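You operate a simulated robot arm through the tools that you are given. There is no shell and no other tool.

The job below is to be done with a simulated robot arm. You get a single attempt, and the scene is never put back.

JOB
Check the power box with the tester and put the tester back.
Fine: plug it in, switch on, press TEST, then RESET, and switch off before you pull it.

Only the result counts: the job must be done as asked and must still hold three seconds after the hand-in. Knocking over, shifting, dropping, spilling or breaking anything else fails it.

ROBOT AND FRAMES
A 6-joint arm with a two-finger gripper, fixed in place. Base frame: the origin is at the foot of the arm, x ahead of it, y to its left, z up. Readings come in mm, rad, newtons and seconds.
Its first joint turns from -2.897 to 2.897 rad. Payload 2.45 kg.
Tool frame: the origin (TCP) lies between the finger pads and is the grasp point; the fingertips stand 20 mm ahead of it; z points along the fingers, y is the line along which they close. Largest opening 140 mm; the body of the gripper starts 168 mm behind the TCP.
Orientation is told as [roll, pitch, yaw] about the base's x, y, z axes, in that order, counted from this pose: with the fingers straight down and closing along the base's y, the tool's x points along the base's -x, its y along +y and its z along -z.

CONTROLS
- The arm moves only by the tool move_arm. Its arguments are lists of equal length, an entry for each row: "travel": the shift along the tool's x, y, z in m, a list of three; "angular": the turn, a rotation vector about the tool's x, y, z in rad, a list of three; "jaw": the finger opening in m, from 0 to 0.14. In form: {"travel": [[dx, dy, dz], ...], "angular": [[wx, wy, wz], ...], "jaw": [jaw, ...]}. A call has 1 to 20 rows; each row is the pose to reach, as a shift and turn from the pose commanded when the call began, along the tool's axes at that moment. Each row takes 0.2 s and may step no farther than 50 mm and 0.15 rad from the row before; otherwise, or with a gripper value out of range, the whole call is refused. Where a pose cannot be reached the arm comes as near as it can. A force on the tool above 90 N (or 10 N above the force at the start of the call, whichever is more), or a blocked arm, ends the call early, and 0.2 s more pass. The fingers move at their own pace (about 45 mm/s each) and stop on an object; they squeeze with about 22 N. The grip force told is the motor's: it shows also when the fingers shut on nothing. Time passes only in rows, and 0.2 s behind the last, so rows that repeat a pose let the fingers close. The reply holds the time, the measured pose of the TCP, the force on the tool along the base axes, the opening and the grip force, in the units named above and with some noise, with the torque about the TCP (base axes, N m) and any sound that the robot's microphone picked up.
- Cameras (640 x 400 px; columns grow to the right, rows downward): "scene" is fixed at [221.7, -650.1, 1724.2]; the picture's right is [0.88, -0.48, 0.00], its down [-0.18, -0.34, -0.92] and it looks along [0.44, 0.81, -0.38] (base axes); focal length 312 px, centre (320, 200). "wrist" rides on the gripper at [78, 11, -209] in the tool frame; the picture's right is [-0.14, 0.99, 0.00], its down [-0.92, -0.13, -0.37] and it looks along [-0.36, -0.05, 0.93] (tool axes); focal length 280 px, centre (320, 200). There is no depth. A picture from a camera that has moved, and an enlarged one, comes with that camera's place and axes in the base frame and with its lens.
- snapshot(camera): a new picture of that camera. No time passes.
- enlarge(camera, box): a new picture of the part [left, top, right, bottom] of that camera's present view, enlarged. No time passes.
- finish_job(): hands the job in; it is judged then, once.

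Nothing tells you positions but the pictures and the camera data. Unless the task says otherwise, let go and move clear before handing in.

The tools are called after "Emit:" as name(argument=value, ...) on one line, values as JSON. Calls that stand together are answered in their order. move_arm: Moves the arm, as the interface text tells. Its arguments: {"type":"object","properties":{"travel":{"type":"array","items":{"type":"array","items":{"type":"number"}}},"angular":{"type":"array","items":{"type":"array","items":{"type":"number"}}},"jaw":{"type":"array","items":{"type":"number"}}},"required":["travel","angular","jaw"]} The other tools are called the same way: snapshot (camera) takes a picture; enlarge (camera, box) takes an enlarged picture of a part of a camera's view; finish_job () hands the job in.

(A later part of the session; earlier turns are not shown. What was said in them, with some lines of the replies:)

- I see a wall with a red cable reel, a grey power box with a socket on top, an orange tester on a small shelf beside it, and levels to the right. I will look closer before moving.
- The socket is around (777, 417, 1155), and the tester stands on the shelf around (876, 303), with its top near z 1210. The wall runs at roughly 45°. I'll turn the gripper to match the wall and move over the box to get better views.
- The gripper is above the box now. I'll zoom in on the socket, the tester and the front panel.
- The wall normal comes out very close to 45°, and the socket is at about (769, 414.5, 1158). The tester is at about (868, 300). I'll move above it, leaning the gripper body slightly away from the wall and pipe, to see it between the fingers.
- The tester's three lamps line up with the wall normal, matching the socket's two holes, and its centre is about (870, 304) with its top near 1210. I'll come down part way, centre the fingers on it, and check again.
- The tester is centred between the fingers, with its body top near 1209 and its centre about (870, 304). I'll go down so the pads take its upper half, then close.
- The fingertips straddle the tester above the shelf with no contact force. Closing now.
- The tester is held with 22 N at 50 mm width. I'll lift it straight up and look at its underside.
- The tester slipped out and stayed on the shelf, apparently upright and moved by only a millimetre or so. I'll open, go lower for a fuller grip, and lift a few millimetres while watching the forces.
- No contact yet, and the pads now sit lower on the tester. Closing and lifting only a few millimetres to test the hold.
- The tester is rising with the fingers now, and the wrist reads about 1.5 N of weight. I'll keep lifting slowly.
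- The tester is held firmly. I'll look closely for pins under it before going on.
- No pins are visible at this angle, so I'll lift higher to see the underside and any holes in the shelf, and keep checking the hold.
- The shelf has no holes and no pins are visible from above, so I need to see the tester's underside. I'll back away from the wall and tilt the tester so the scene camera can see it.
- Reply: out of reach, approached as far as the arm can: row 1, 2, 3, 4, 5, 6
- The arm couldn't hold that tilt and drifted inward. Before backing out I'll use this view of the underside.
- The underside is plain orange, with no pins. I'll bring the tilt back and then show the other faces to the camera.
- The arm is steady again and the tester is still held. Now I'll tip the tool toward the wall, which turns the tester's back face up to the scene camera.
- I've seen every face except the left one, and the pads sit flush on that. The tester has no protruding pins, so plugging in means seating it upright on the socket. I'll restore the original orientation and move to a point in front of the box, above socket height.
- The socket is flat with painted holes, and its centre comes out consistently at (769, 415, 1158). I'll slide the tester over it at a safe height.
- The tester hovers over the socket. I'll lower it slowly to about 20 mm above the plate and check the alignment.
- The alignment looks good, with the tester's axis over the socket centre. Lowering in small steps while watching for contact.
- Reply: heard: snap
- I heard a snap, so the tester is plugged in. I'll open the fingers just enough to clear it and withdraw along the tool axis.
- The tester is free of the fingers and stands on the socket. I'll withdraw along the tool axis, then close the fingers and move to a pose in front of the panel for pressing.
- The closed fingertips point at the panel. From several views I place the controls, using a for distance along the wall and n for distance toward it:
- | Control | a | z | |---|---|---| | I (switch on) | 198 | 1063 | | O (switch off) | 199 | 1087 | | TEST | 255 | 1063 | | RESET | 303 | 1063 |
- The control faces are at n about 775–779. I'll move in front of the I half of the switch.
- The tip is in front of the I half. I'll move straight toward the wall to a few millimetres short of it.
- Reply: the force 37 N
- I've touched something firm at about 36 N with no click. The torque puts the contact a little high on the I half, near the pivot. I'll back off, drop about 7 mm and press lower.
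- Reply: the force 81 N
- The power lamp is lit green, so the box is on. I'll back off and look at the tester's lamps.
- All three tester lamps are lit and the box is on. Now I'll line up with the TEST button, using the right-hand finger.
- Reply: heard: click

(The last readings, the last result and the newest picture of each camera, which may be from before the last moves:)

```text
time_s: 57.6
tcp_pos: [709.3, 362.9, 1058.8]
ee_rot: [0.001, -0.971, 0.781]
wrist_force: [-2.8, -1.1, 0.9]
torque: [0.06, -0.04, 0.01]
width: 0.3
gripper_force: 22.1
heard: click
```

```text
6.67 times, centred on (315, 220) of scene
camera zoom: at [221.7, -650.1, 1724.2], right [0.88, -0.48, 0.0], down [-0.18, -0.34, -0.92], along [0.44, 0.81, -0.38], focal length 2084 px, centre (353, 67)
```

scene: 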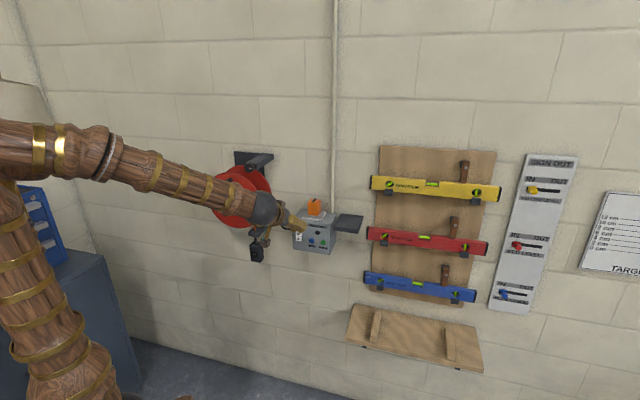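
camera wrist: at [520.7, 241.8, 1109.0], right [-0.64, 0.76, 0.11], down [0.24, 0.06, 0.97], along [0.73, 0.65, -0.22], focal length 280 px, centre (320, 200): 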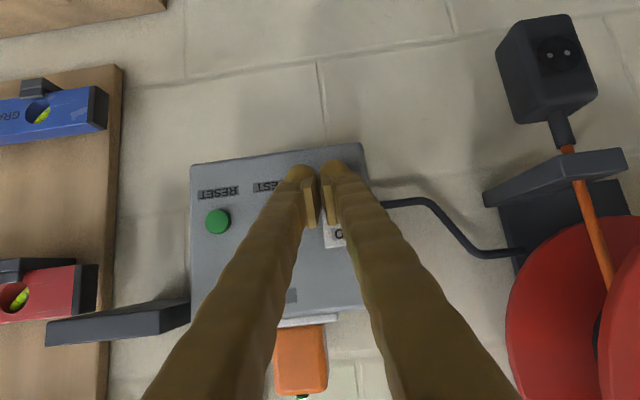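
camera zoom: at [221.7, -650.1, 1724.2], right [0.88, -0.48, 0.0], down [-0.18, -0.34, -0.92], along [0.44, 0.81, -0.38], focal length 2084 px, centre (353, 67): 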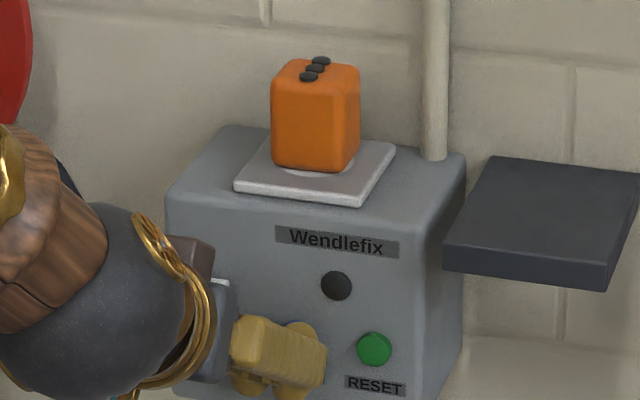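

TEST clicked and the lamps went out, which is the trip I expected. Now I'll back off, shift to RESET, and approach it with the left-hand finger.

Emit:
move_arm(travel=[[0.0034, 0, -0.005], [0.009, 0, -0.0132], [0.0141, 0, -0.0206], [0.0141, -0.017, -0.0206], [0.0141, -0.034, -0.0206], [0.0141, -0.051, -0.0206], [0.0141, -0.0677, -0.0206], [0.0085, -0.0677, -0.0124], [0.0056, -0.0677, -0.0083], [0.0056, -0.0677, -0.0083]], angular=[[0, 0, 0], [0, 0, 0], [0, 0, 0], [0, 0, 0], [0, 0, 0], [0, 0, 0], [0, 0, 0], [0, 0, 0], [0, 0, 0], [0, 0, 0]], jaw=[0, 0, 0, 0, 0, 0, 0, 0, 0, 0])

Emit:
enlarge(camera="scene", box=[285, 215, 345, 255])

Emit:
enlarge(camera="wrist", box=[230, 120, 400, 250])

```text
time_s: 59.8
tcp_pos: [749.5, 305.9, 1060.2]
ee_rot: [0.0, -0.971, 0.783]
wrist_force: [-0.4, 0.3, -0.4]
torque: [0.0, 0.03, -0.03]
width: 0.0
gripper_force: 21.9
```

```text
10.00 times, centred on (315, 235) of scene
camera zoom: at [221.7, -650.1, 1724.2], right [0.88, -0.48, 0.0], down [-0.18, -0.34, -0.92], along [0.44, 0.81, -0.38], focal length 3126 px, centre (370, -150)
```

zoom: 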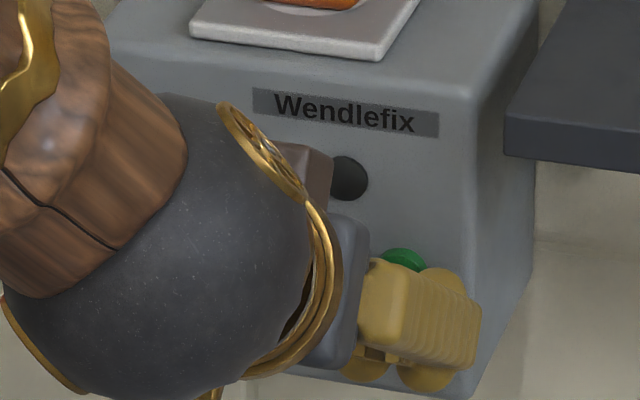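

```text
3.08 times, centred on (315, 185) of wrist
camera zoom: at [587.5, 162.1, 1112.6], right [-0.64, 0.76, 0.11], down [0.24, 0.06, 0.97], along [0.73, 0.65, -0.22], focal length 863 px, centre (335, 246)
```

zoom: 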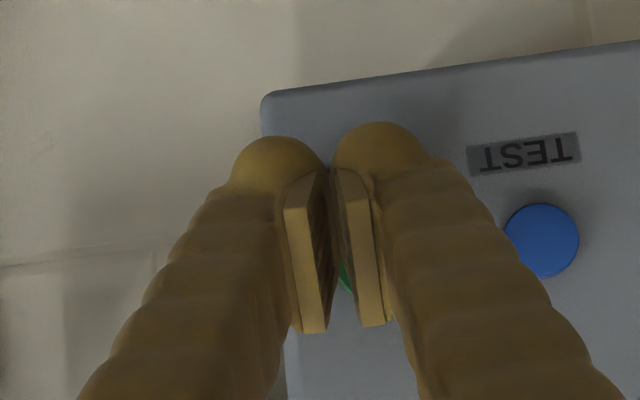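

Emit:
move_arm(travel=[[-0.0011, 0, 0.0017], [-0.0023, 0, 0.0033], [-0.0034, 0, 0.005]], angular=[[0, 0, 0], [0, 0, 0], [0, 0, 0]], jaw=[0, 0, 0])

Emit:
move_arm(travel=[[-0.0006, 0, 0.0008], [-0.0011, 0, 0.0017]], angular=[[0, 0, 0], [0, 0, 0]], jaw=[0, 0])

Emit:
move_arm(travel=[[-0.0006, 0, 0.0008], [-0.0011, 0, 0.0017]], angular=[[0, 0, 0], [0, 0, 0]], jaw=[0, 0])

Emit:
enlarge(camera="scene", box=[285, 190, 345, 250])

```text
time_s: 60.6
tcp_pos: [753.9, 311.5, 1060.0]
ee_rot: [-0.001, -0.97, 0.781]
wrist_force: [0.0, -0.5, 0.0]
torque: [0.01, 0.01, -0.01]
width: 0.0
gripper_force: 22.0
```

```text
time_s: 61.2
tcp_pos: [755.4, 312.4, 1058.3]
ee_rot: [-0.001, -0.971, 0.783]
wrist_force: [-0.6, -0.4, 0.2]
torque: [0.0, 0.0, 0.01]
width: 0.0
gripper_force: 21.9
```

```text
time_s: 61.8
tcp_pos: [755.3, 314.6, 1059.9]
ee_rot: [-0.001, -0.971, 0.782]
wrist_force: [-0.4, -1.6, 0.2]
torque: [0.0, -0.05, 0.02]
width: 0.2
gripper_force: 21.6
heard: click
```

```text
6.67 times, centred on (315, 220) of scene
camera zoom: at [221.7, -650.1, 1724.2], right [0.88, -0.48, 0.0], down [-0.18, -0.34, -0.92], along [0.44, 0.81, -0.38], focal length 2084 px, centre (353, 67)
```

zoom: 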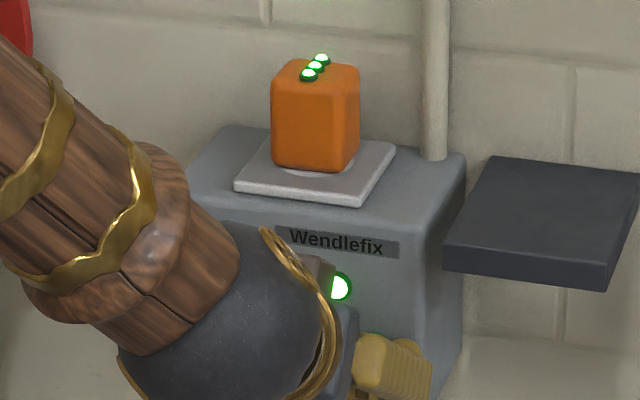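

RESET clicked and all the lamps are lit again. Next I'll back off and move to the O half of the switch.

Emit:
move_arm(travel=[[0.0056, 0, -0.0083], [0.0127, 0, -0.0186], [0.0197, 0, -0.0289], [0.0166, 0.015, -0.031], [0.0135, 0.03, -0.0331], [0.0105, 0.045, -0.0352], [0.0074, 0.06, -0.0373], [0.0043, 0.075, -0.0394], [0.0013, 0.09, -0.0415], [-0.0018, 0.1045, -0.0436], [-0.0075, 0.1045, -0.0354], [-0.0131, 0.1045, -0.0271], [-0.0131, 0.1045, -0.0271]], angular=[[0, 0, 0], [0, 0, 0], [0, 0, 0], [0, 0, 0], [0, 0, 0], [0, 0, 0], [0, 0, 0], [0, 0, 0], [0, 0, 0], [0, 0, 0], [0, 0, 0], [0, 0, 0], [0, 0, 0]], jaw=[0, 0, 0, 0, 0, 0, 0, 0, 0, 0, 0, 0, 0])

Emit:
enlarge(camera="scene", box=[280, 205, 340, 250])

Emit:
enlarge(camera="wrist", box=[230, 120, 400, 250])

```text
time_s: 64.6
tcp_pos: [672.5, 379.6, 1085.7]
ee_rot: [0.001, -0.97, 0.782]
wrist_force: [-0.6, -0.3, 0.0]
torque: [0.01, -0.01, -0.02]
width: 0.4
gripper_force: 22.4
```

```text
8.89 times, centred on (310, 228) of scene
camera zoom: at [221.7, -650.1, 1724.2], right [0.88, -0.48, 0.0], down [-0.18, -0.34, -0.92], along [0.44, 0.81, -0.38], focal length 2778 px, centre (409, -44)
```

zoom: 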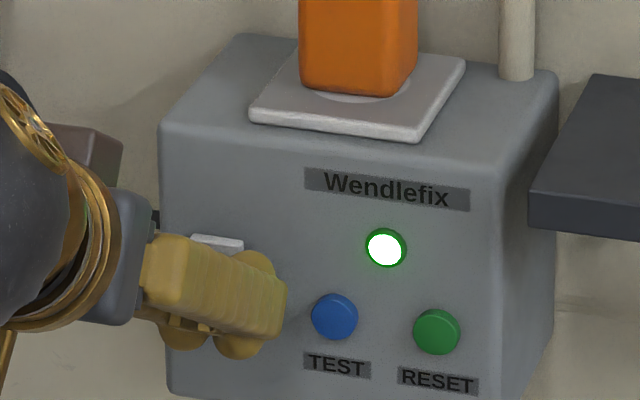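

```text
3.08 times, centred on (315, 185) of wrist
camera zoom: at [511.4, 234.1, 1137.3], right [-0.64, 0.76, 0.11], down [0.24, 0.06, 0.97], along [0.73, 0.65, -0.22], focal length 863 px, centre (335, 246)
```

zoom: 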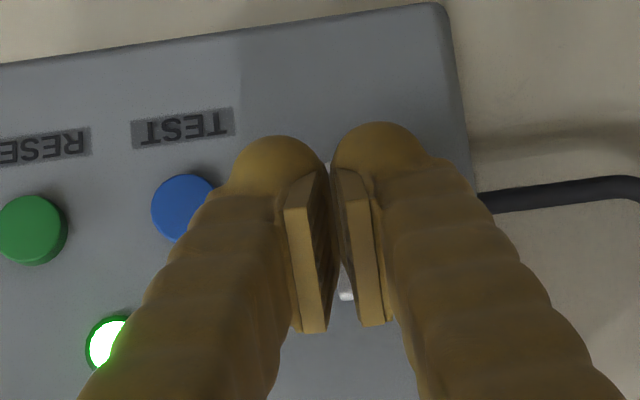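

Emit:
move_arm(travel=[[-0.0011, 0, 0.0017], [-0.0023, 0, 0.0033], [-0.0034, 0, 0.005]], angular=[[0, 0, 0], [0, 0, 0], [0, 0, 0]], jaw=[0, 0, 0])

Emit:
move_arm(travel=[[-0.0006, 0, 0.0008], [-0.0011, 0, 0.0017]], angular=[[0, 0, 0], [0, 0, 0]], jaw=[0, 0])

Emit:
enlarge(camera="scene", box=[280, 195, 340, 250])

```text
time_s: 65.4
tcp_pos: [677.4, 382.1, 1084.4]
ee_rot: [0.002, -0.971, 0.782]
wrist_force: [0.0, -0.4, 0.6]
torque: [-0.01, -0.01, 0.01]
width: 0.2
gripper_force: 22.5
```

```text
time_s: 66.0
tcp_pos: [678.6, 384.0, 1085.3]
ee_rot: [-0.001, -0.973, 0.782]
wrist_force: [-0.2, -0.8, -0.2]
torque: [0.04, -0.01, 0.02]
width: 0.0
gripper_force: 22.2
```

```text
7.27 times, centred on (310, 222) of scene
camera zoom: at [221.7, -650.1, 1724.2], right [0.88, -0.48, 0.0], down [-0.18, -0.34, -0.92], along [0.44, 0.81, -0.38], focal length 2273 px, centre (393, 36)
```

zoom: 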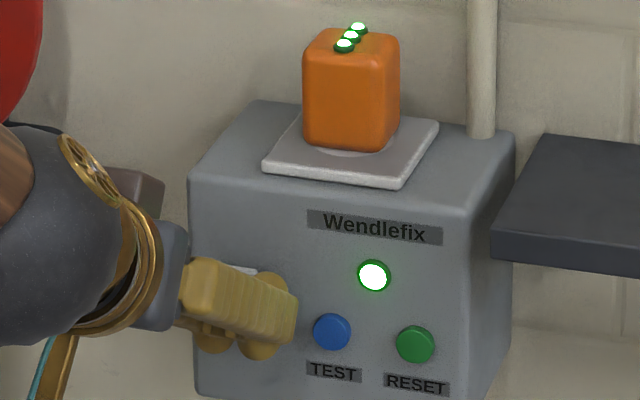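

Emit:
move_arm(travel=[[-0.0006, 0, 0.0008], [-0.0011, 0, 0.0017]], angular=[[0, 0, 0], [0, 0, 0]], jaw=[0, 0])

Emit:
move_arm(travel=[[-0.0006, 0, 0.0008]], angular=[[0, 0, 0]], jaw=[0])

Emit:
enlarge(camera="scene", box=[280, 195, 340, 250])

```text
time_s: 66.6
tcp_pos: [680.8, 384.9, 1085.4]
ee_rot: [0.001, -0.971, 0.782]
wrist_force: [-0.2, -0.1, 0.2]
torque: [-0.03, 0.04, -0.02]
width: 0.0
gripper_force: 22.3
```

```text
time_s: 67.0
tcp_pos: [679.5, 386.3, 1085.6]
ee_rot: [0.001, -0.972, 0.782]
wrist_force: [-0.2, 0.7, 0.6]
torque: [0.01, 0.01, 0.0]
width: 0.4
gripper_force: 21.7
```

```text
7.27 times, centred on (310, 222) of scene
camera zoom: at [221.7, -650.1, 1724.2], right [0.88, -0.48, 0.0], down [-0.18, -0.34, -0.92], along [0.44, 0.81, -0.38], focal length 2273 px, centre (393, 36)
```

zoom: 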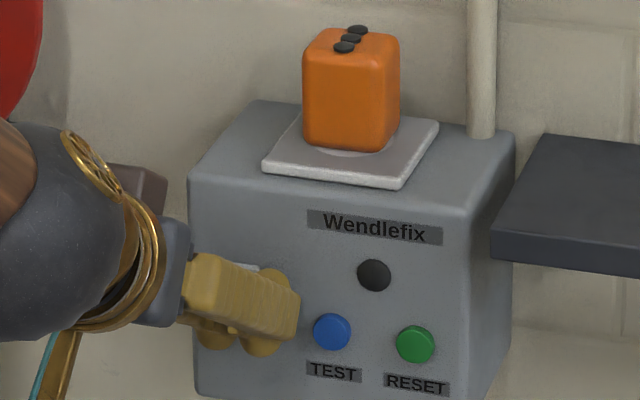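

The lamp and the tester lamps are off. I'll back away and confirm the switch stays on O.

Emit:
move_arm(travel=[[0.0028, 0, -0.0041], [0.0085, 0, -0.0124], [0.0155, 0, -0.0227], [0.0239, 0, -0.035], [0.0352, 0, -0.0516], [0.0508, 0, -0.0743], [0.0677, 0, -0.0991], [0.0677, 0, -0.0991]], angular=[[0, 0, 0], [0, 0, 0], [0, 0, 0], [0, 0, 0], [0, 0, 0], [0, 0, 0], [0, 0, 0], [0, 0, 0]], jaw=[0, 0, 0, 0, 0, 0, 0, 0])

Emit:
enlarge(camera="scene", box=[280, 195, 340, 250])

Emit:
snapshot(camera="wrist")

Emit:
snapshot(camera="scene")

```text
time_s: 68.8
tcp_pos: [593.5, 302.2, 1084.5]
ee_rot: [0.0, -0.97, 0.783]
wrist_force: [0.7, 0.6, 0.0]
torque: [0.02, -0.02, -0.01]
width: 0.2
gripper_force: 22.4
```

```text
7.27 times, centred on (310, 222) of scene
camera zoom: at [221.7, -650.1, 1724.2], right [0.88, -0.48, 0.0], down [-0.18, -0.34, -0.92], along [0.44, 0.81, -0.38], focal length 2273 px, centre (393, 36)
```

zoom: 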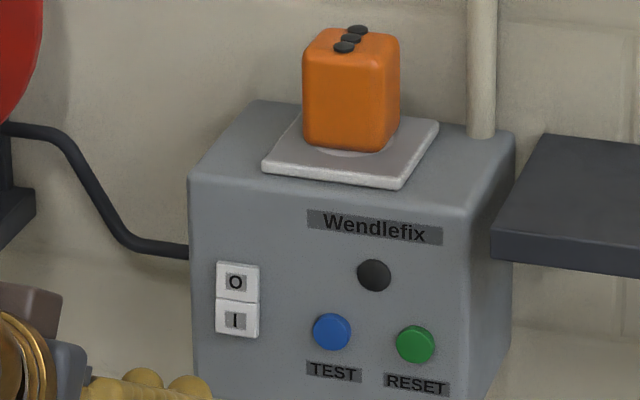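

```text
taken
camera wrist: at [432.6, 157.0, 1137.1], right [-0.64, 0.76, 0.11], down [0.24, 0.06, 0.97], along [0.73, 0.65, -0.22], focal length 280 px, centre (320, 200)
```

wrist: 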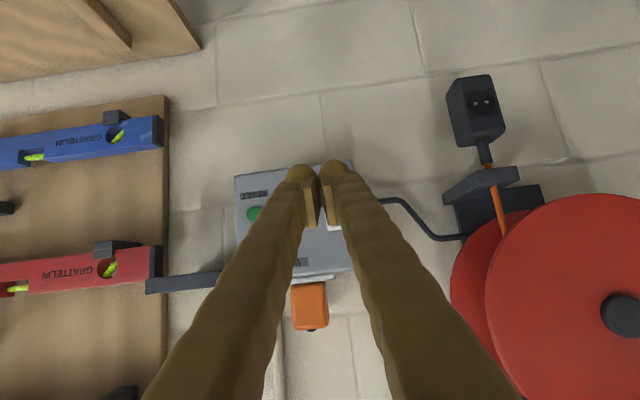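

```text
taken
```

scene: 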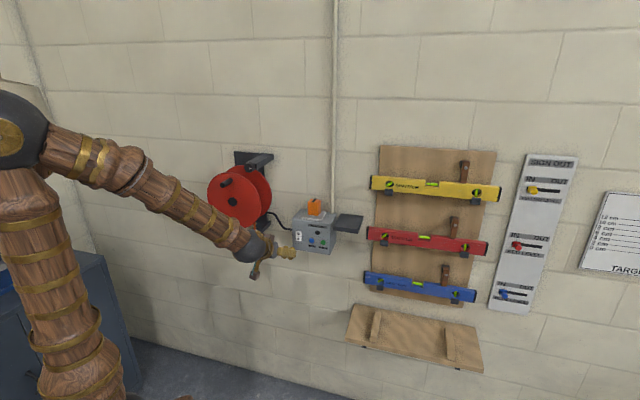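

The switch is on O and all the lamps are dark, so it's safe to pull the tester. I'll go back the same way to the point above it.

Emit:
move_arm(travel=[[-0.0145, -0.006, -0.009], [-0.029, -0.012, -0.018], [-0.0435, -0.0181, -0.027], [-0.058, -0.0241, -0.0361], [-0.0726, -0.0301, -0.0451], [-0.0871, -0.0362, -0.0541], [-0.1016, -0.0422, -0.0631]], angular=[[0, 0, 0], [0, 0, 0], [0, 0, 0], [0, 0, 0], [0, 0, 0], [0, 0, 0], [0, 0, 0]], jaw=[0, 0, 0, 0, 0, 0, 0])

Emit:
move_arm(travel=[[-0.0204, 0, 0.0069], [-0.0409, -0.0001, 0.0139], [-0.0613, -0.0002, 0.0208], [-0.0818, -0.0002, 0.0278], [-0.1022, -0.0003, 0.0347], [-0.1226, -0.0004, 0.0416], [-0.1431, -0.0004, 0.0486], [-0.1635, -0.0005, 0.0555], [-0.184, -0.0005, 0.0625], [-0.2044, -0.0006, 0.0694], [-0.2044, -0.0006, 0.0694]], angular=[[0, 0.077, 0], [0, 0.154, 0], [0, 0.231, 0], [0, 0.308, 0], [0, 0.385, 0], [0, 0.462, 0], [0, 0.539, 0], [0, 0.616, 0], [0, 0.693, 0], [0, 0.77, 0], [0, 0.77, 0]], jaw=[0.01, 0.02, 0.03, 0.04, 0.05, 0.06, 0.07, 0.07, 0.07, 0.07, 0.07])

Emit:
enlarge(camera="wrist", box=[240, 60, 400, 180])

Emit:
snapshot(camera="wrist")

```text
time_s: 70.4
tcp_pos: [627.9, 274.2, 1205.2]
ee_rot: [0.001, -0.97, 0.782]
wrist_force: [-0.4, -0.2, -0.3]
torque: [-0.05, 0.02, 0.03]
width: 0.0
gripper_force: 21.5
```

```text
time_s: 72.8
tcp_pos: [752.4, 396.5, 1335.6]
ee_rot: [-0.001, -0.201, 0.78]
wrist_force: [0.1, -1.2, -0.4]
torque: [0.0, 0.04, -0.03]
width: 69.9
gripper_force: 0.2
```

```text
3.33 times, centred on (320, 120) of wrist
camera zoom: at [660.6, 320.4, 1523.0], right [-0.6, 0.8, 0.03], down [0.68, 0.49, 0.54], along [0.42, 0.35, -0.84], focal length 935 px, centre (320, 467)
```

zoom: 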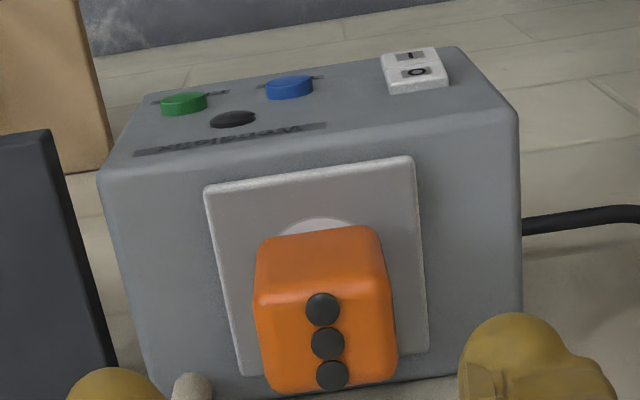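

```text
taken
camera wrist: at [660.6, 320.4, 1523.0], right [-0.6, 0.8, 0.03], down [0.68, 0.49, 0.54], along [0.42, 0.35, -0.84], focal length 280 px, centre (320, 200)
```

wrist: 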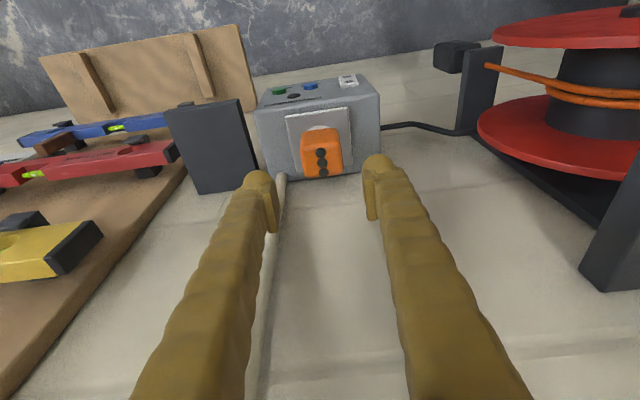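

The tester reads at (769, 415.5), right on the socket axis. I'll return to the exact pose where I released it, with the fingers open.

Emit:
move_arm(travel=[[0.0001, 0.0004, 0.025], [0.0003, 0.0008, 0.055], [0.0004, 0.0012, 0.08], [0.0005, 0.0015, 0.1], [0.0006, 0.0019, 0.12], [0.0007, 0.0019, 0.135], [0.0007, 0.0019, 0.1509], [0.0007, 0.0019, 0.1509]], angular=[[0, 0, 0], [0, 0, 0], [0, 0, 0], [0, 0, 0], [0, 0, 0], [0, 0, 0], [0, 0, 0], [0, 0, 0]], jaw=[0.068, 0.068, 0.068, 0.068, 0.068, 0.068, 0.068, 0.068])

Emit:
enlarge(camera="wrist", box=[240, 60, 400, 240])

Emit:
enlarge(camera="scene", box=[290, 180, 345, 225])

```text
time_s: 74.6
tcp_pos: [772.6, 417.6, 1185.8]
ee_rot: [0.001, -0.201, 0.783]
wrist_force: [0.1, -0.3, -0.7]
torque: [-0.02, -0.03, 0.04]
width: 67.8
gripper_force: 0.0
```

```text
2.22 times, centred on (320, 150) of wrist
camera zoom: at [679.9, 342.8, 1375.2], right [-0.6, 0.8, 0.03], down [0.68, 0.49, 0.55], along [0.42, 0.35, -0.84], focal length 623 px, centre (320, 311)
```

zoom: 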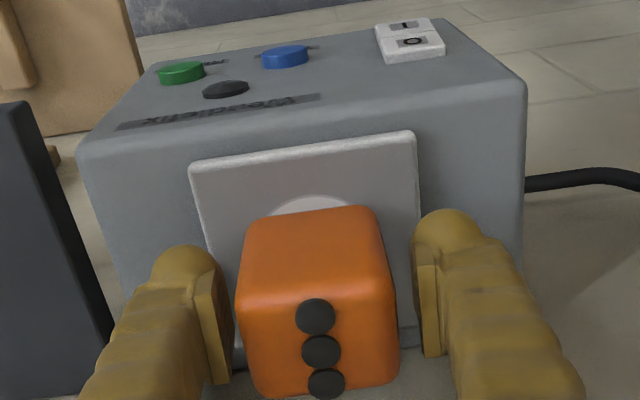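

```text
8.89 times, centred on (318, 202) of scene
camera zoom: at [221.7, -650.1, 1724.2], right [0.88, -0.48, 0.0], down [-0.18, -0.34, -0.92], along [0.44, 0.81, -0.38], focal length 2778 px, centre (342, 178)
```

zoom: 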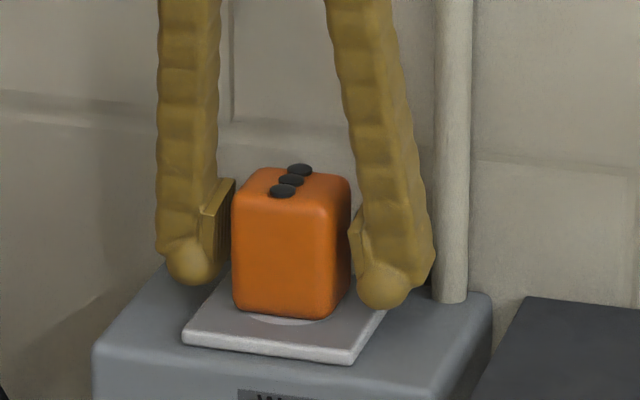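

Fingers straddle the tester just above the plate. Closing, then pulling straight up slowly.

Emit:
move_arm(travel=[[0, 0, 0], [0, 0, 0], [0, 0, 0], [0, 0, 0], [0, 0, 0], [0, 0, 0]], angular=[[0, 0, 0], [0, 0, 0], [0, 0, 0], [0, 0, 0], [0, 0, 0], [0, 0, 0]], jaw=[0.06, 0.04, 0.02, 0.0, 0.0, 0.0])

Emit:
move_arm(travel=[[-0.0001, 0, -0.0005], [-0.0002, 0, -0.001], [-0.0003, 0, -0.0015], [-0.0004, 0, -0.002]], angular=[[0, 0, 0], [0, 0, 0], [0, 0, 0], [0, 0, 0]], jaw=[0, 0, 0, 0])

Emit:
enlarge(camera="scene", box=[290, 180, 345, 225])

```text
time_s: 76.0
tcp_pos: [772.5, 418.8, 1186.6]
ee_rot: [0.001, -0.202, 0.781]
wrist_force: [1.7, -0.9, -0.5]
torque: [0.02, 0.01, 0.02]
width: 50.4
gripper_force: 22.2
```

```text
time_s: 77.0
tcp_pos: [771.4, 418.4, 1188.1]
ee_rot: [0.0, -0.2, 0.782]
wrist_force: [1.1, 1.2, 0.2]
torque: [-0.03, 0.01, 0.01]
width: 50.0
gripper_force: 22.1
heard: snap
```

```text
8.89 times, centred on (318, 202) of scene
camera zoom: at [221.7, -650.1, 1724.2], right [0.88, -0.48, 0.0], down [-0.18, -0.34, -0.92], along [0.44, 0.81, -0.38], focal length 2778 px, centre (342, 178)
```

zoom: 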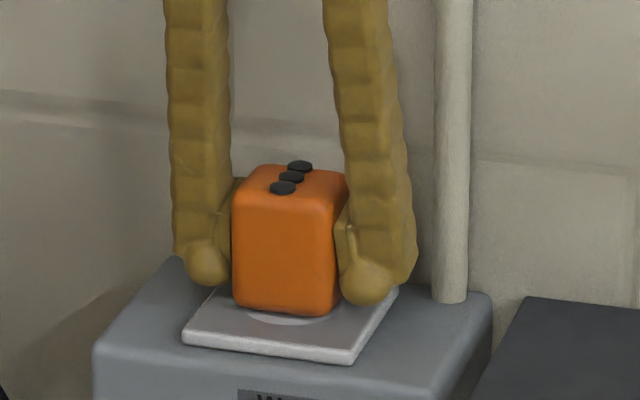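

I heard a snap again, so the tester is unplugged and in the grip. I'll lift it clear of the box.

Emit:
move_arm(travel=[[-0.0006, 0, -0.0029], [-0.0012, 0, -0.0059], [-0.002, 0, -0.0098], [-0.003, 0, -0.0147], [-0.0044, 0, -0.0216], [-0.006, 0, -0.0294], [-0.0076, 0, -0.0372], [-0.0092, 0, -0.0451], [-0.0108, 0, -0.0529], [-0.0124, 0, -0.0608], [-0.0144, 0, -0.0706], [-0.0144, 0, -0.0706]], angular=[[0, 0, 0], [0, 0, 0], [0, 0, 0], [0, 0, 0], [0, 0, 0], [0, 0, 0], [0, 0, 0], [0, 0, 0], [0, 0, 0], [0, 0, 0], [0, 0, 0], [0, 0, 0]], jaw=[0, 0, 0, 0, 0, 0, 0, 0, 0, 0, 0, 0])

Emit:
enlarge(camera="scene", box=[280, 165, 380, 240])

Emit:
enlarge(camera="wrist", box=[200, 60, 400, 240])

```text
time_s: 79.6
tcp_pos: [771.8, 419.4, 1259.3]
ee_rot: [0.0, -0.2, 0.783]
wrist_force: [0.0, -0.9, -0.7]
torque: [-0.03, 0.02, -0.01]
width: 50.2
gripper_force: 21.6
```

```text
5.33 times, centred on (330, 202) of scene
camera zoom: at [221.7, -650.1, 1724.2], right [0.88, -0.48, 0.0], down [-0.18, -0.34, -0.92], along [0.44, 0.81, -0.38], focal length 1667 px, centre (267, 187)
```

zoom: 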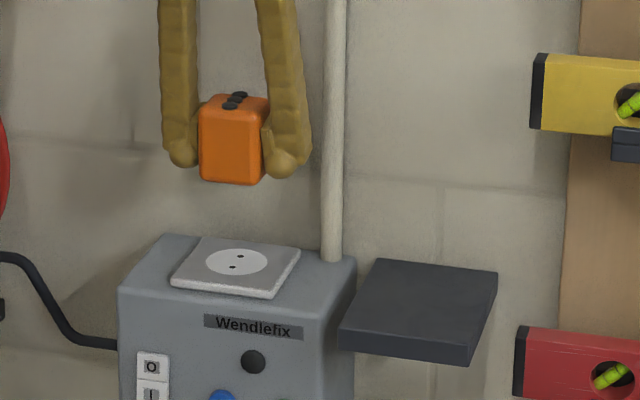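

```text
2.22 times, centred on (300, 150) of wrist
camera zoom: at [679.9, 343.3, 1447.9], right [-0.6, 0.8, 0.03], down [0.68, 0.49, 0.55], along [0.42, 0.35, -0.84], focal length 623 px, centre (364, 311)
```

zoom: 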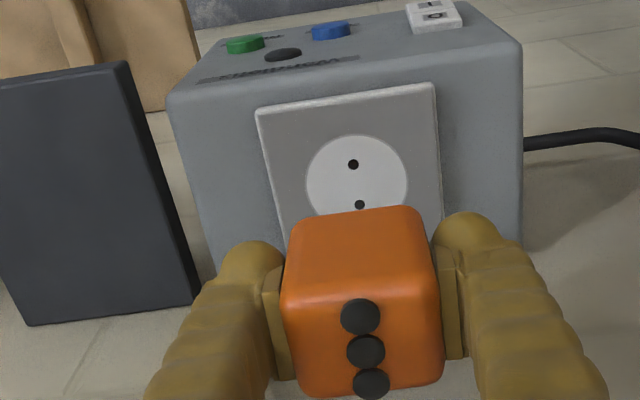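

The tester is held well. I'll back off a little to clear the pipe, shift right over the shelf, then move back toward the wall to its original spot.

Emit:
move_arm(travel=[[0.01, 0, -0.002], [0.022, 0, -0.0045], [0.0345, -0.0001, -0.007], [0.0392, -0.0001, -0.008], [0.0392, -0.012, -0.008], [0.0391, -0.027, -0.008], [0.0391, -0.042, -0.008], [0.039, -0.057, -0.008], [0.039, -0.072, -0.008], [0.0389, -0.087, -0.008], [0.0389, -0.102, -0.008], [0.0388, -0.117, -0.008], [0.0388, -0.132, -0.008], [0.0387, -0.143, -0.008], [0.0387, -0.1494, -0.0079], [0.0287, -0.1494, -0.0059], [0.0187, -0.1494, -0.0039], [0.0089, -0.1493, -0.0019], [0.0089, -0.1493, -0.0019]], angular=[[0, 0, 0], [0, 0, 0], [0, 0, 0], [0, 0, 0], [0, 0, 0], [0, 0, 0], [0, 0, 0], [0, 0, 0], [0, 0, 0], [0, 0, 0], [0, 0, 0], [0, 0, 0], [0, 0, 0], [0, 0, 0], [0, 0, 0], [0, 0, 0], [0, 0, 0], [0, 0, 0], [0, 0, 0]], jaw=[0, 0, 0, 0, 0, 0, 0, 0, 0, 0, 0, 0, 0, 0, 0, 0, 0, 0, 0])

Emit:
enlarge(camera="scene", box=[280, 165, 390, 250])

Emit:
enlarge(camera="wrist", box=[240, 60, 400, 240])

```text
time_s: 83.6
tcp_pos: [869.6, 306.3, 1259.1]
ee_rot: [0.0, -0.199, 0.781]
wrist_force: [-0.4, 0.4, -0.7]
torque: [0.03, -0.01, -0.04]
width: 50.0
gripper_force: 21.9
```

```text
4.71 times, centred on (335, 208) of scene
camera zoom: at [221.7, -650.1, 1724.2], right [0.88, -0.48, 0.0], down [-0.18, -0.34, -0.92], along [0.44, 0.81, -0.38], focal length 1471 px, centre (249, 165)
```

zoom: 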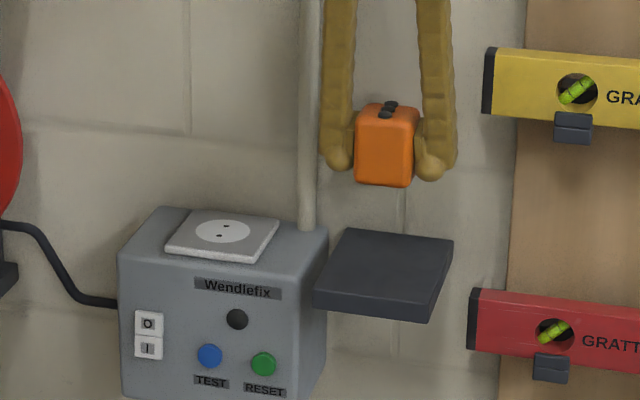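

```text
2.22 times, centred on (320, 150) of wrist
camera zoom: at [777.3, 229.9, 1448.4], right [-0.6, 0.8, 0.03], down [0.68, 0.49, 0.55], along [0.42, 0.35, -0.84], focal length 623 px, centre (320, 311)
```

zoom: 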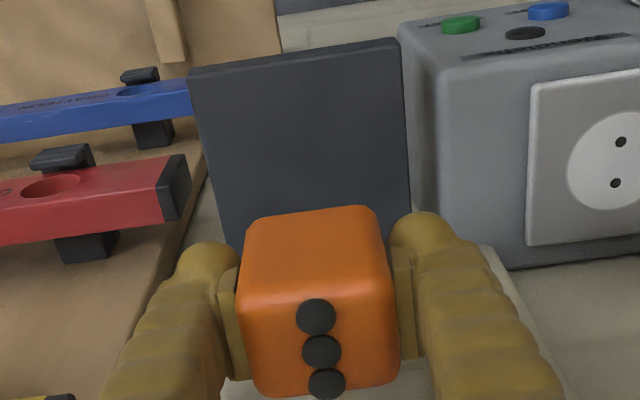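

Over the shelf now, at the original position. Lowering in stages.

Emit:
move_arm(travel=[[0.0013, -0.0003, 0.0069], [0.0028, -0.0005, 0.0147], [0.0046, -0.0007, 0.0245], [0.0065, -0.0007, 0.0343], [0.0085, -0.0007, 0.0441], [0.0104, -0.0007, 0.0539], [0.0122, -0.0007, 0.0627], [0.0133, -0.0007, 0.0686], [0.0141, -0.0007, 0.0726], [0.0141, -0.0007, 0.0726]], angular=[[0, 0, 0], [0, 0, 0], [0, 0, 0], [0, 0, 0], [0, 0, 0], [0, 0, 0], [0, 0, 0], [0, 0, 0], [0, 0, 0], [0, 0, 0]], jaw=[0, 0, 0, 0, 0, 0, 0, 0, 0, 0])

Emit:
enlarge(camera="scene", box=[310, 180, 390, 240])

```text
time_s: 85.8
tcp_pos: [871.8, 306.8, 1186.5]
ee_rot: [-0.001, -0.201, 0.78]
wrist_force: [0.9, -0.1, -0.5]
torque: [0.02, -0.01, -0.01]
width: 50.3
gripper_force: 21.9
```

```text
6.67 times, centred on (350, 210) of scene
camera zoom: at [221.7, -650.1, 1724.2], right [0.88, -0.48, 0.0], down [-0.18, -0.34, -0.92], along [0.44, 0.81, -0.38], focal length 2084 px, centre (120, 133)
```

zoom: 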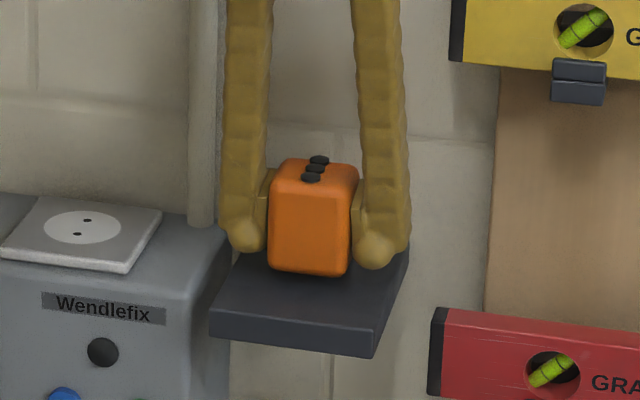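

Emit:
move_arm(travel=[[0.0003, 0, 0.0015], [0.0006, 0, 0.0029], [0.0009, 0, 0.0044], [0.0012, 0, 0.0059], [0.0014, 0, 0.0069]], angular=[[0, 0, 0], [0, 0, 0], [0, 0, 0], [0, 0, 0], [0, 0, 0]], jaw=[0, 0, 0, 0, 0])

Emit:
move_arm(travel=[[0.0001, 0, 0.0005], [0.0002, 0, 0.001]], angular=[[0, 0, 0], [0, 0, 0]], jaw=[0, 0])

Emit:
enlarge(camera="scene", box=[310, 180, 390, 240])

```text
time_s: 87.0
tcp_pos: [872.3, 305.3, 1180.8]
ee_rot: [0.0, -0.198, 0.782]
wrist_force: [0.3, 0.4, -0.9]
torque: [-0.02, -0.01, 0.03]
width: 50.3
gripper_force: 21.1
```

```text
time_s: 87.6
tcp_pos: [871.2, 305.8, 1179.7]
ee_rot: [-0.001, -0.2, 0.782]
wrist_force: [-0.1, -0.3, -1.0]
torque: [0.01, -0.02, 0.0]
width: 50.4
gripper_force: 22.2
```

```text
6.67 times, centred on (350, 210) of scene
camera zoom: at [221.7, -650.1, 1724.2], right [0.88, -0.48, 0.0], down [-0.18, -0.34, -0.92], along [0.44, 0.81, -0.38], focal length 2084 px, centre (120, 133)
```

zoom: 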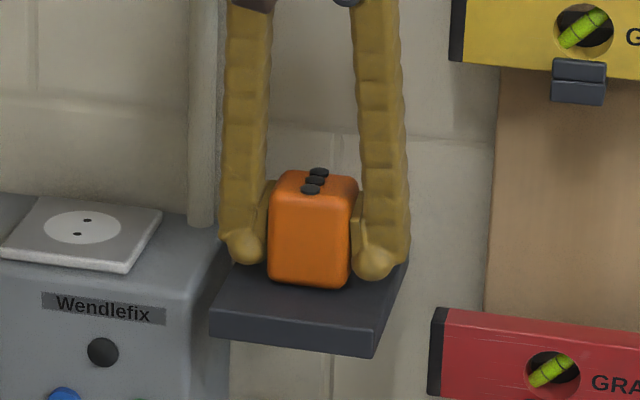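

Emit:
move_arm(travel=[[0.0001, 0, 0.0005], [0.0002, 0, 0.001]], angular=[[0, 0, 0], [0, 0, 0]], jaw=[0, 0])

Emit:
move_arm(travel=[[0.0001, 0, 0.0005], [0.0002, 0, 0.001]], angular=[[0, 0, 0], [0, 0, 0]], jaw=[0, 0])

Emit:
enlarge(camera="scene", box=[310, 180, 390, 240])

```text
time_s: 88.2
tcp_pos: [870.9, 306.7, 1177.2]
ee_rot: [-0.001, -0.202, 0.782]
wrist_force: [-0.3, 0.1, 0.1]
torque: [0.03, 0.04, 0.02]
width: 50.3
gripper_force: 21.9
```

```text
time_s: 88.8
tcp_pos: [870.8, 305.7, 1176.7]
ee_rot: [0.0, -0.204, 0.782]
wrist_force: [-4.4, -2.2, 10.9]
torque: [-0.12, 0.18, 0.03]
width: 50.2
gripper_force: 22.0
```

```text
6.67 times, centred on (350, 210) of scene
camera zoom: at [221.7, -650.1, 1724.2], right [0.88, -0.48, 0.0], down [-0.18, -0.34, -0.92], along [0.44, 0.81, -0.38], focal length 2084 px, centre (120, 133)
```

zoom: 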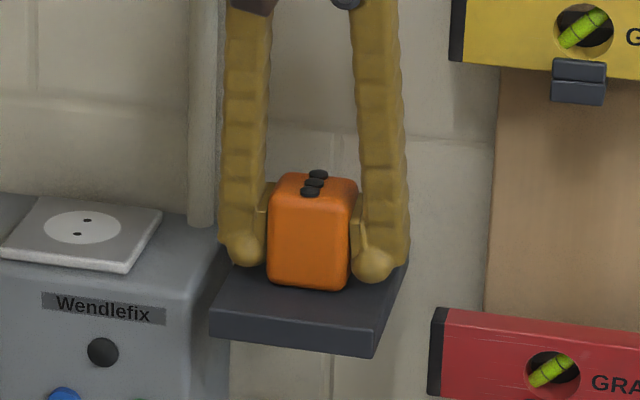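

The tester is on the shelf with about 11 N of contact. Opening the fingers.

Emit:
move_arm(travel=[[0, 0, -0.0004], [0, 0, -0.0004], [0, 0, -0.0004], [0, 0, -0.0004], [0, 0, -0.0004]], angular=[[0, 0, 0], [0, 0, 0], [0, 0, 0], [0, 0, 0], [0, 0, 0]], jaw=[0.05, 0.056, 0.064, 0.074, 0.08])

Emit:
enlarge(camera="wrist", box=[240, 90, 400, 250])

Emit:
enlarge(camera="scene", box=[310, 180, 390, 240])

```text
time_s: 90.0
tcp_pos: [872.6, 306.5, 1177.1]
ee_rot: [0.0, -0.202, 0.78]
wrist_force: [0.9, 0.3, 0.6]
torque: [-0.04, 0.03, -0.03]
width: 80.0
gripper_force: 0.0
```

```text
2.50 times, centred on (320, 170) of wrist
camera zoom: at [779.6, 230.1, 1365.2], right [-0.6, 0.8, 0.03], down [0.68, 0.49, 0.55], along [0.42, 0.35, -0.84], focal length 701 px, centre (320, 275)
```

zoom: 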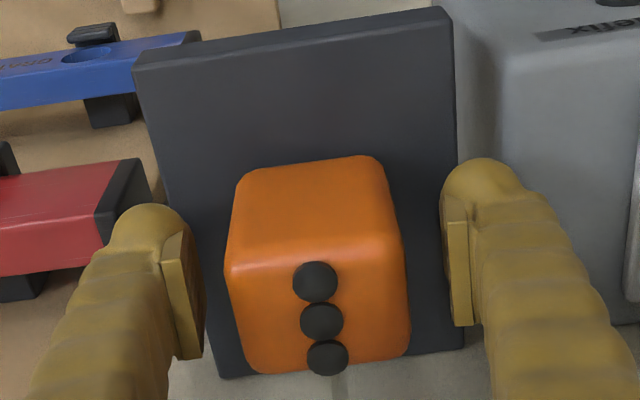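

```text
6.67 times, centred on (350, 210) of scene
camera zoom: at [221.7, -650.1, 1724.2], right [0.88, -0.48, 0.0], down [-0.18, -0.34, -0.92], along [0.44, 0.81, -0.38], focal length 2084 px, centre (120, 133)
```

zoom: 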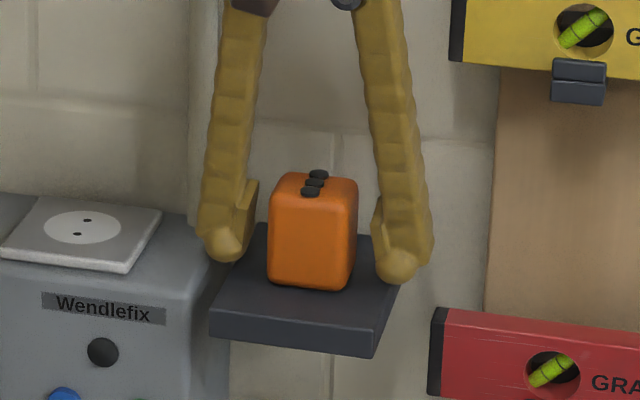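

The tester stands upright in its original place. I'll withdraw along the tool axis and move clear.

Emit:
move_arm(travel=[[0, 0, -0.005], [0, 0, -0.015], [0, 0, -0.03], [0, 0, -0.05], [0, 0, -0.08], [0, 0, -0.115], [0, 0, -0.15], [0.03, 0, -0.17], [0.07, 0, -0.185], [0.11, 0, -0.2], [0.15, 0, -0.21], [0.15, 0, -0.21]], angular=[[0, 0, 0], [0, 0, 0], [0, 0, 0], [0, 0, 0], [0, 0, 0], [0, 0, 0], [0, 0, 0], [0, 0, 0], [0, 0, 0], [0, 0, 0], [0, 0, 0], [0, 0, 0]], jaw=[0.08, 0.08, 0.08, 0.08, 0.08, 0.08, 0.08, 0.08, 0.08, 0.08, 0.08, 0.08])

Emit:
snapshot(camera="scene")

Emit:
enlarge(camera="scene", box=[280, 185, 400, 260])

Emit:
enlarge(camera="scene", box=[280, 180, 370, 260])

Emit:
snapshot(camera="wrist")

```text
time_s: 92.6
tcp_pos: [735.8, 171.5, 1350.1]
ee_rot: [0.0, -0.2, 0.783]
wrist_force: [-1.0, -0.1, -0.2]
torque: [-0.02, -0.01, -0.02]
width: 79.8
gripper_force: 0.1
```

```text
taken
```

scene: 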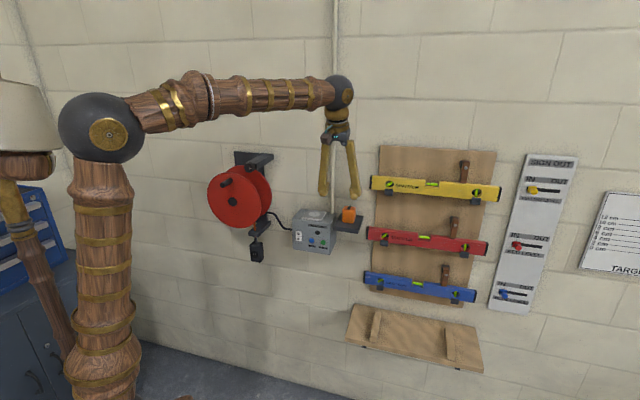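

```text
5.33 times, centred on (340, 222) of scene
camera zoom: at [221.7, -650.1, 1724.2], right [0.88, -0.48, 0.0], down [-0.18, -0.34, -0.92], along [0.44, 0.81, -0.38], focal length 1667 px, centre (213, 80)
```

zoom: 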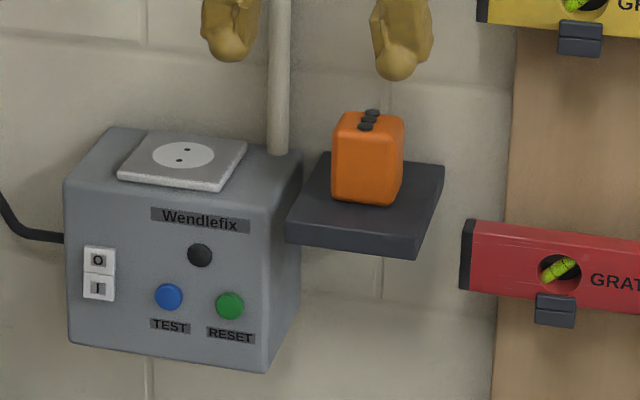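

```text
5.00 times, centred on (325, 220) of scene
camera zoom: at [221.7, -650.1, 1724.2], right [0.88, -0.48, 0.0], down [-0.18, -0.34, -0.92], along [0.44, 0.81, -0.38], focal length 1563 px, centre (295, 100)
```

zoom: 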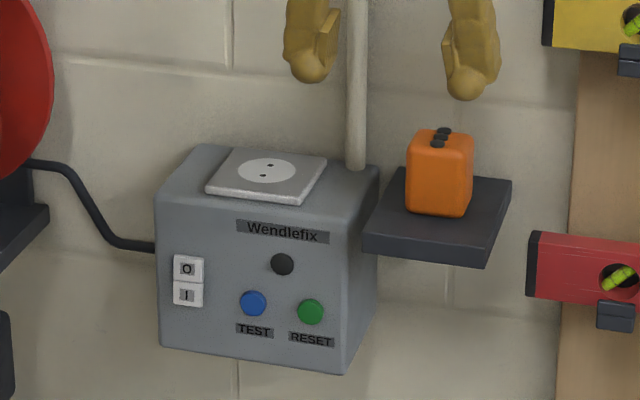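

```text
taken
camera wrist: at [644.3, 94.9, 1539.1], right [-0.6, 0.8, 0.03], down [0.68, 0.49, 0.55], along [0.42, 0.35, -0.84], focal length 280 px, centre (320, 200)
```

wrist: 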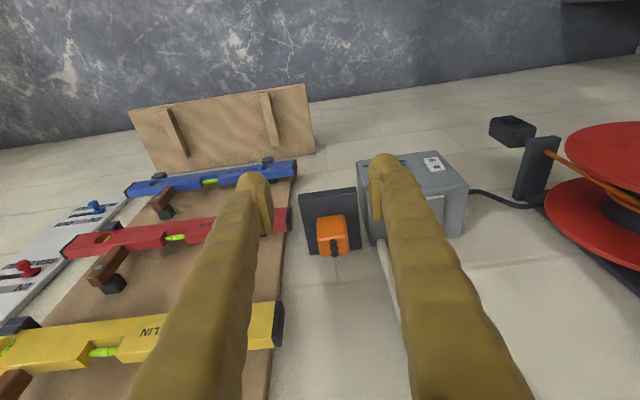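

The tester is upright on its shelf, the switch is on O with all lamps dark, nothing else has moved, and the arm is clear. Every step was done in order: plugged in, on, TEST, RESET, off, pulled. I'm handing the job in.

Emit:
finish_job()

```text
The job is handed in.
```

The power box is checked and the tester is back on its shelf, standing upright where it was.

1. **Plug in:** I seated the tester on the socket and heard a snap.
2. **Switch on:** pressing I lit the box's green lamp and all three tester lamps.
3. **TEST:** the button clicked and all lamps went out, so the box tripped as it should.
4. **RESET:** the button clicked and all lamps came back on.
5. **Switch off and pull:** pressing O turned everything dark, and only then did I pull the tester, with a second snap.

My first grip on the tester slipped. It stayed upright on the shelf and shifted only a millimetre or two, and I regripped it lower. In the final pictures nothing else looks moved, and the arm is clear of the wall.
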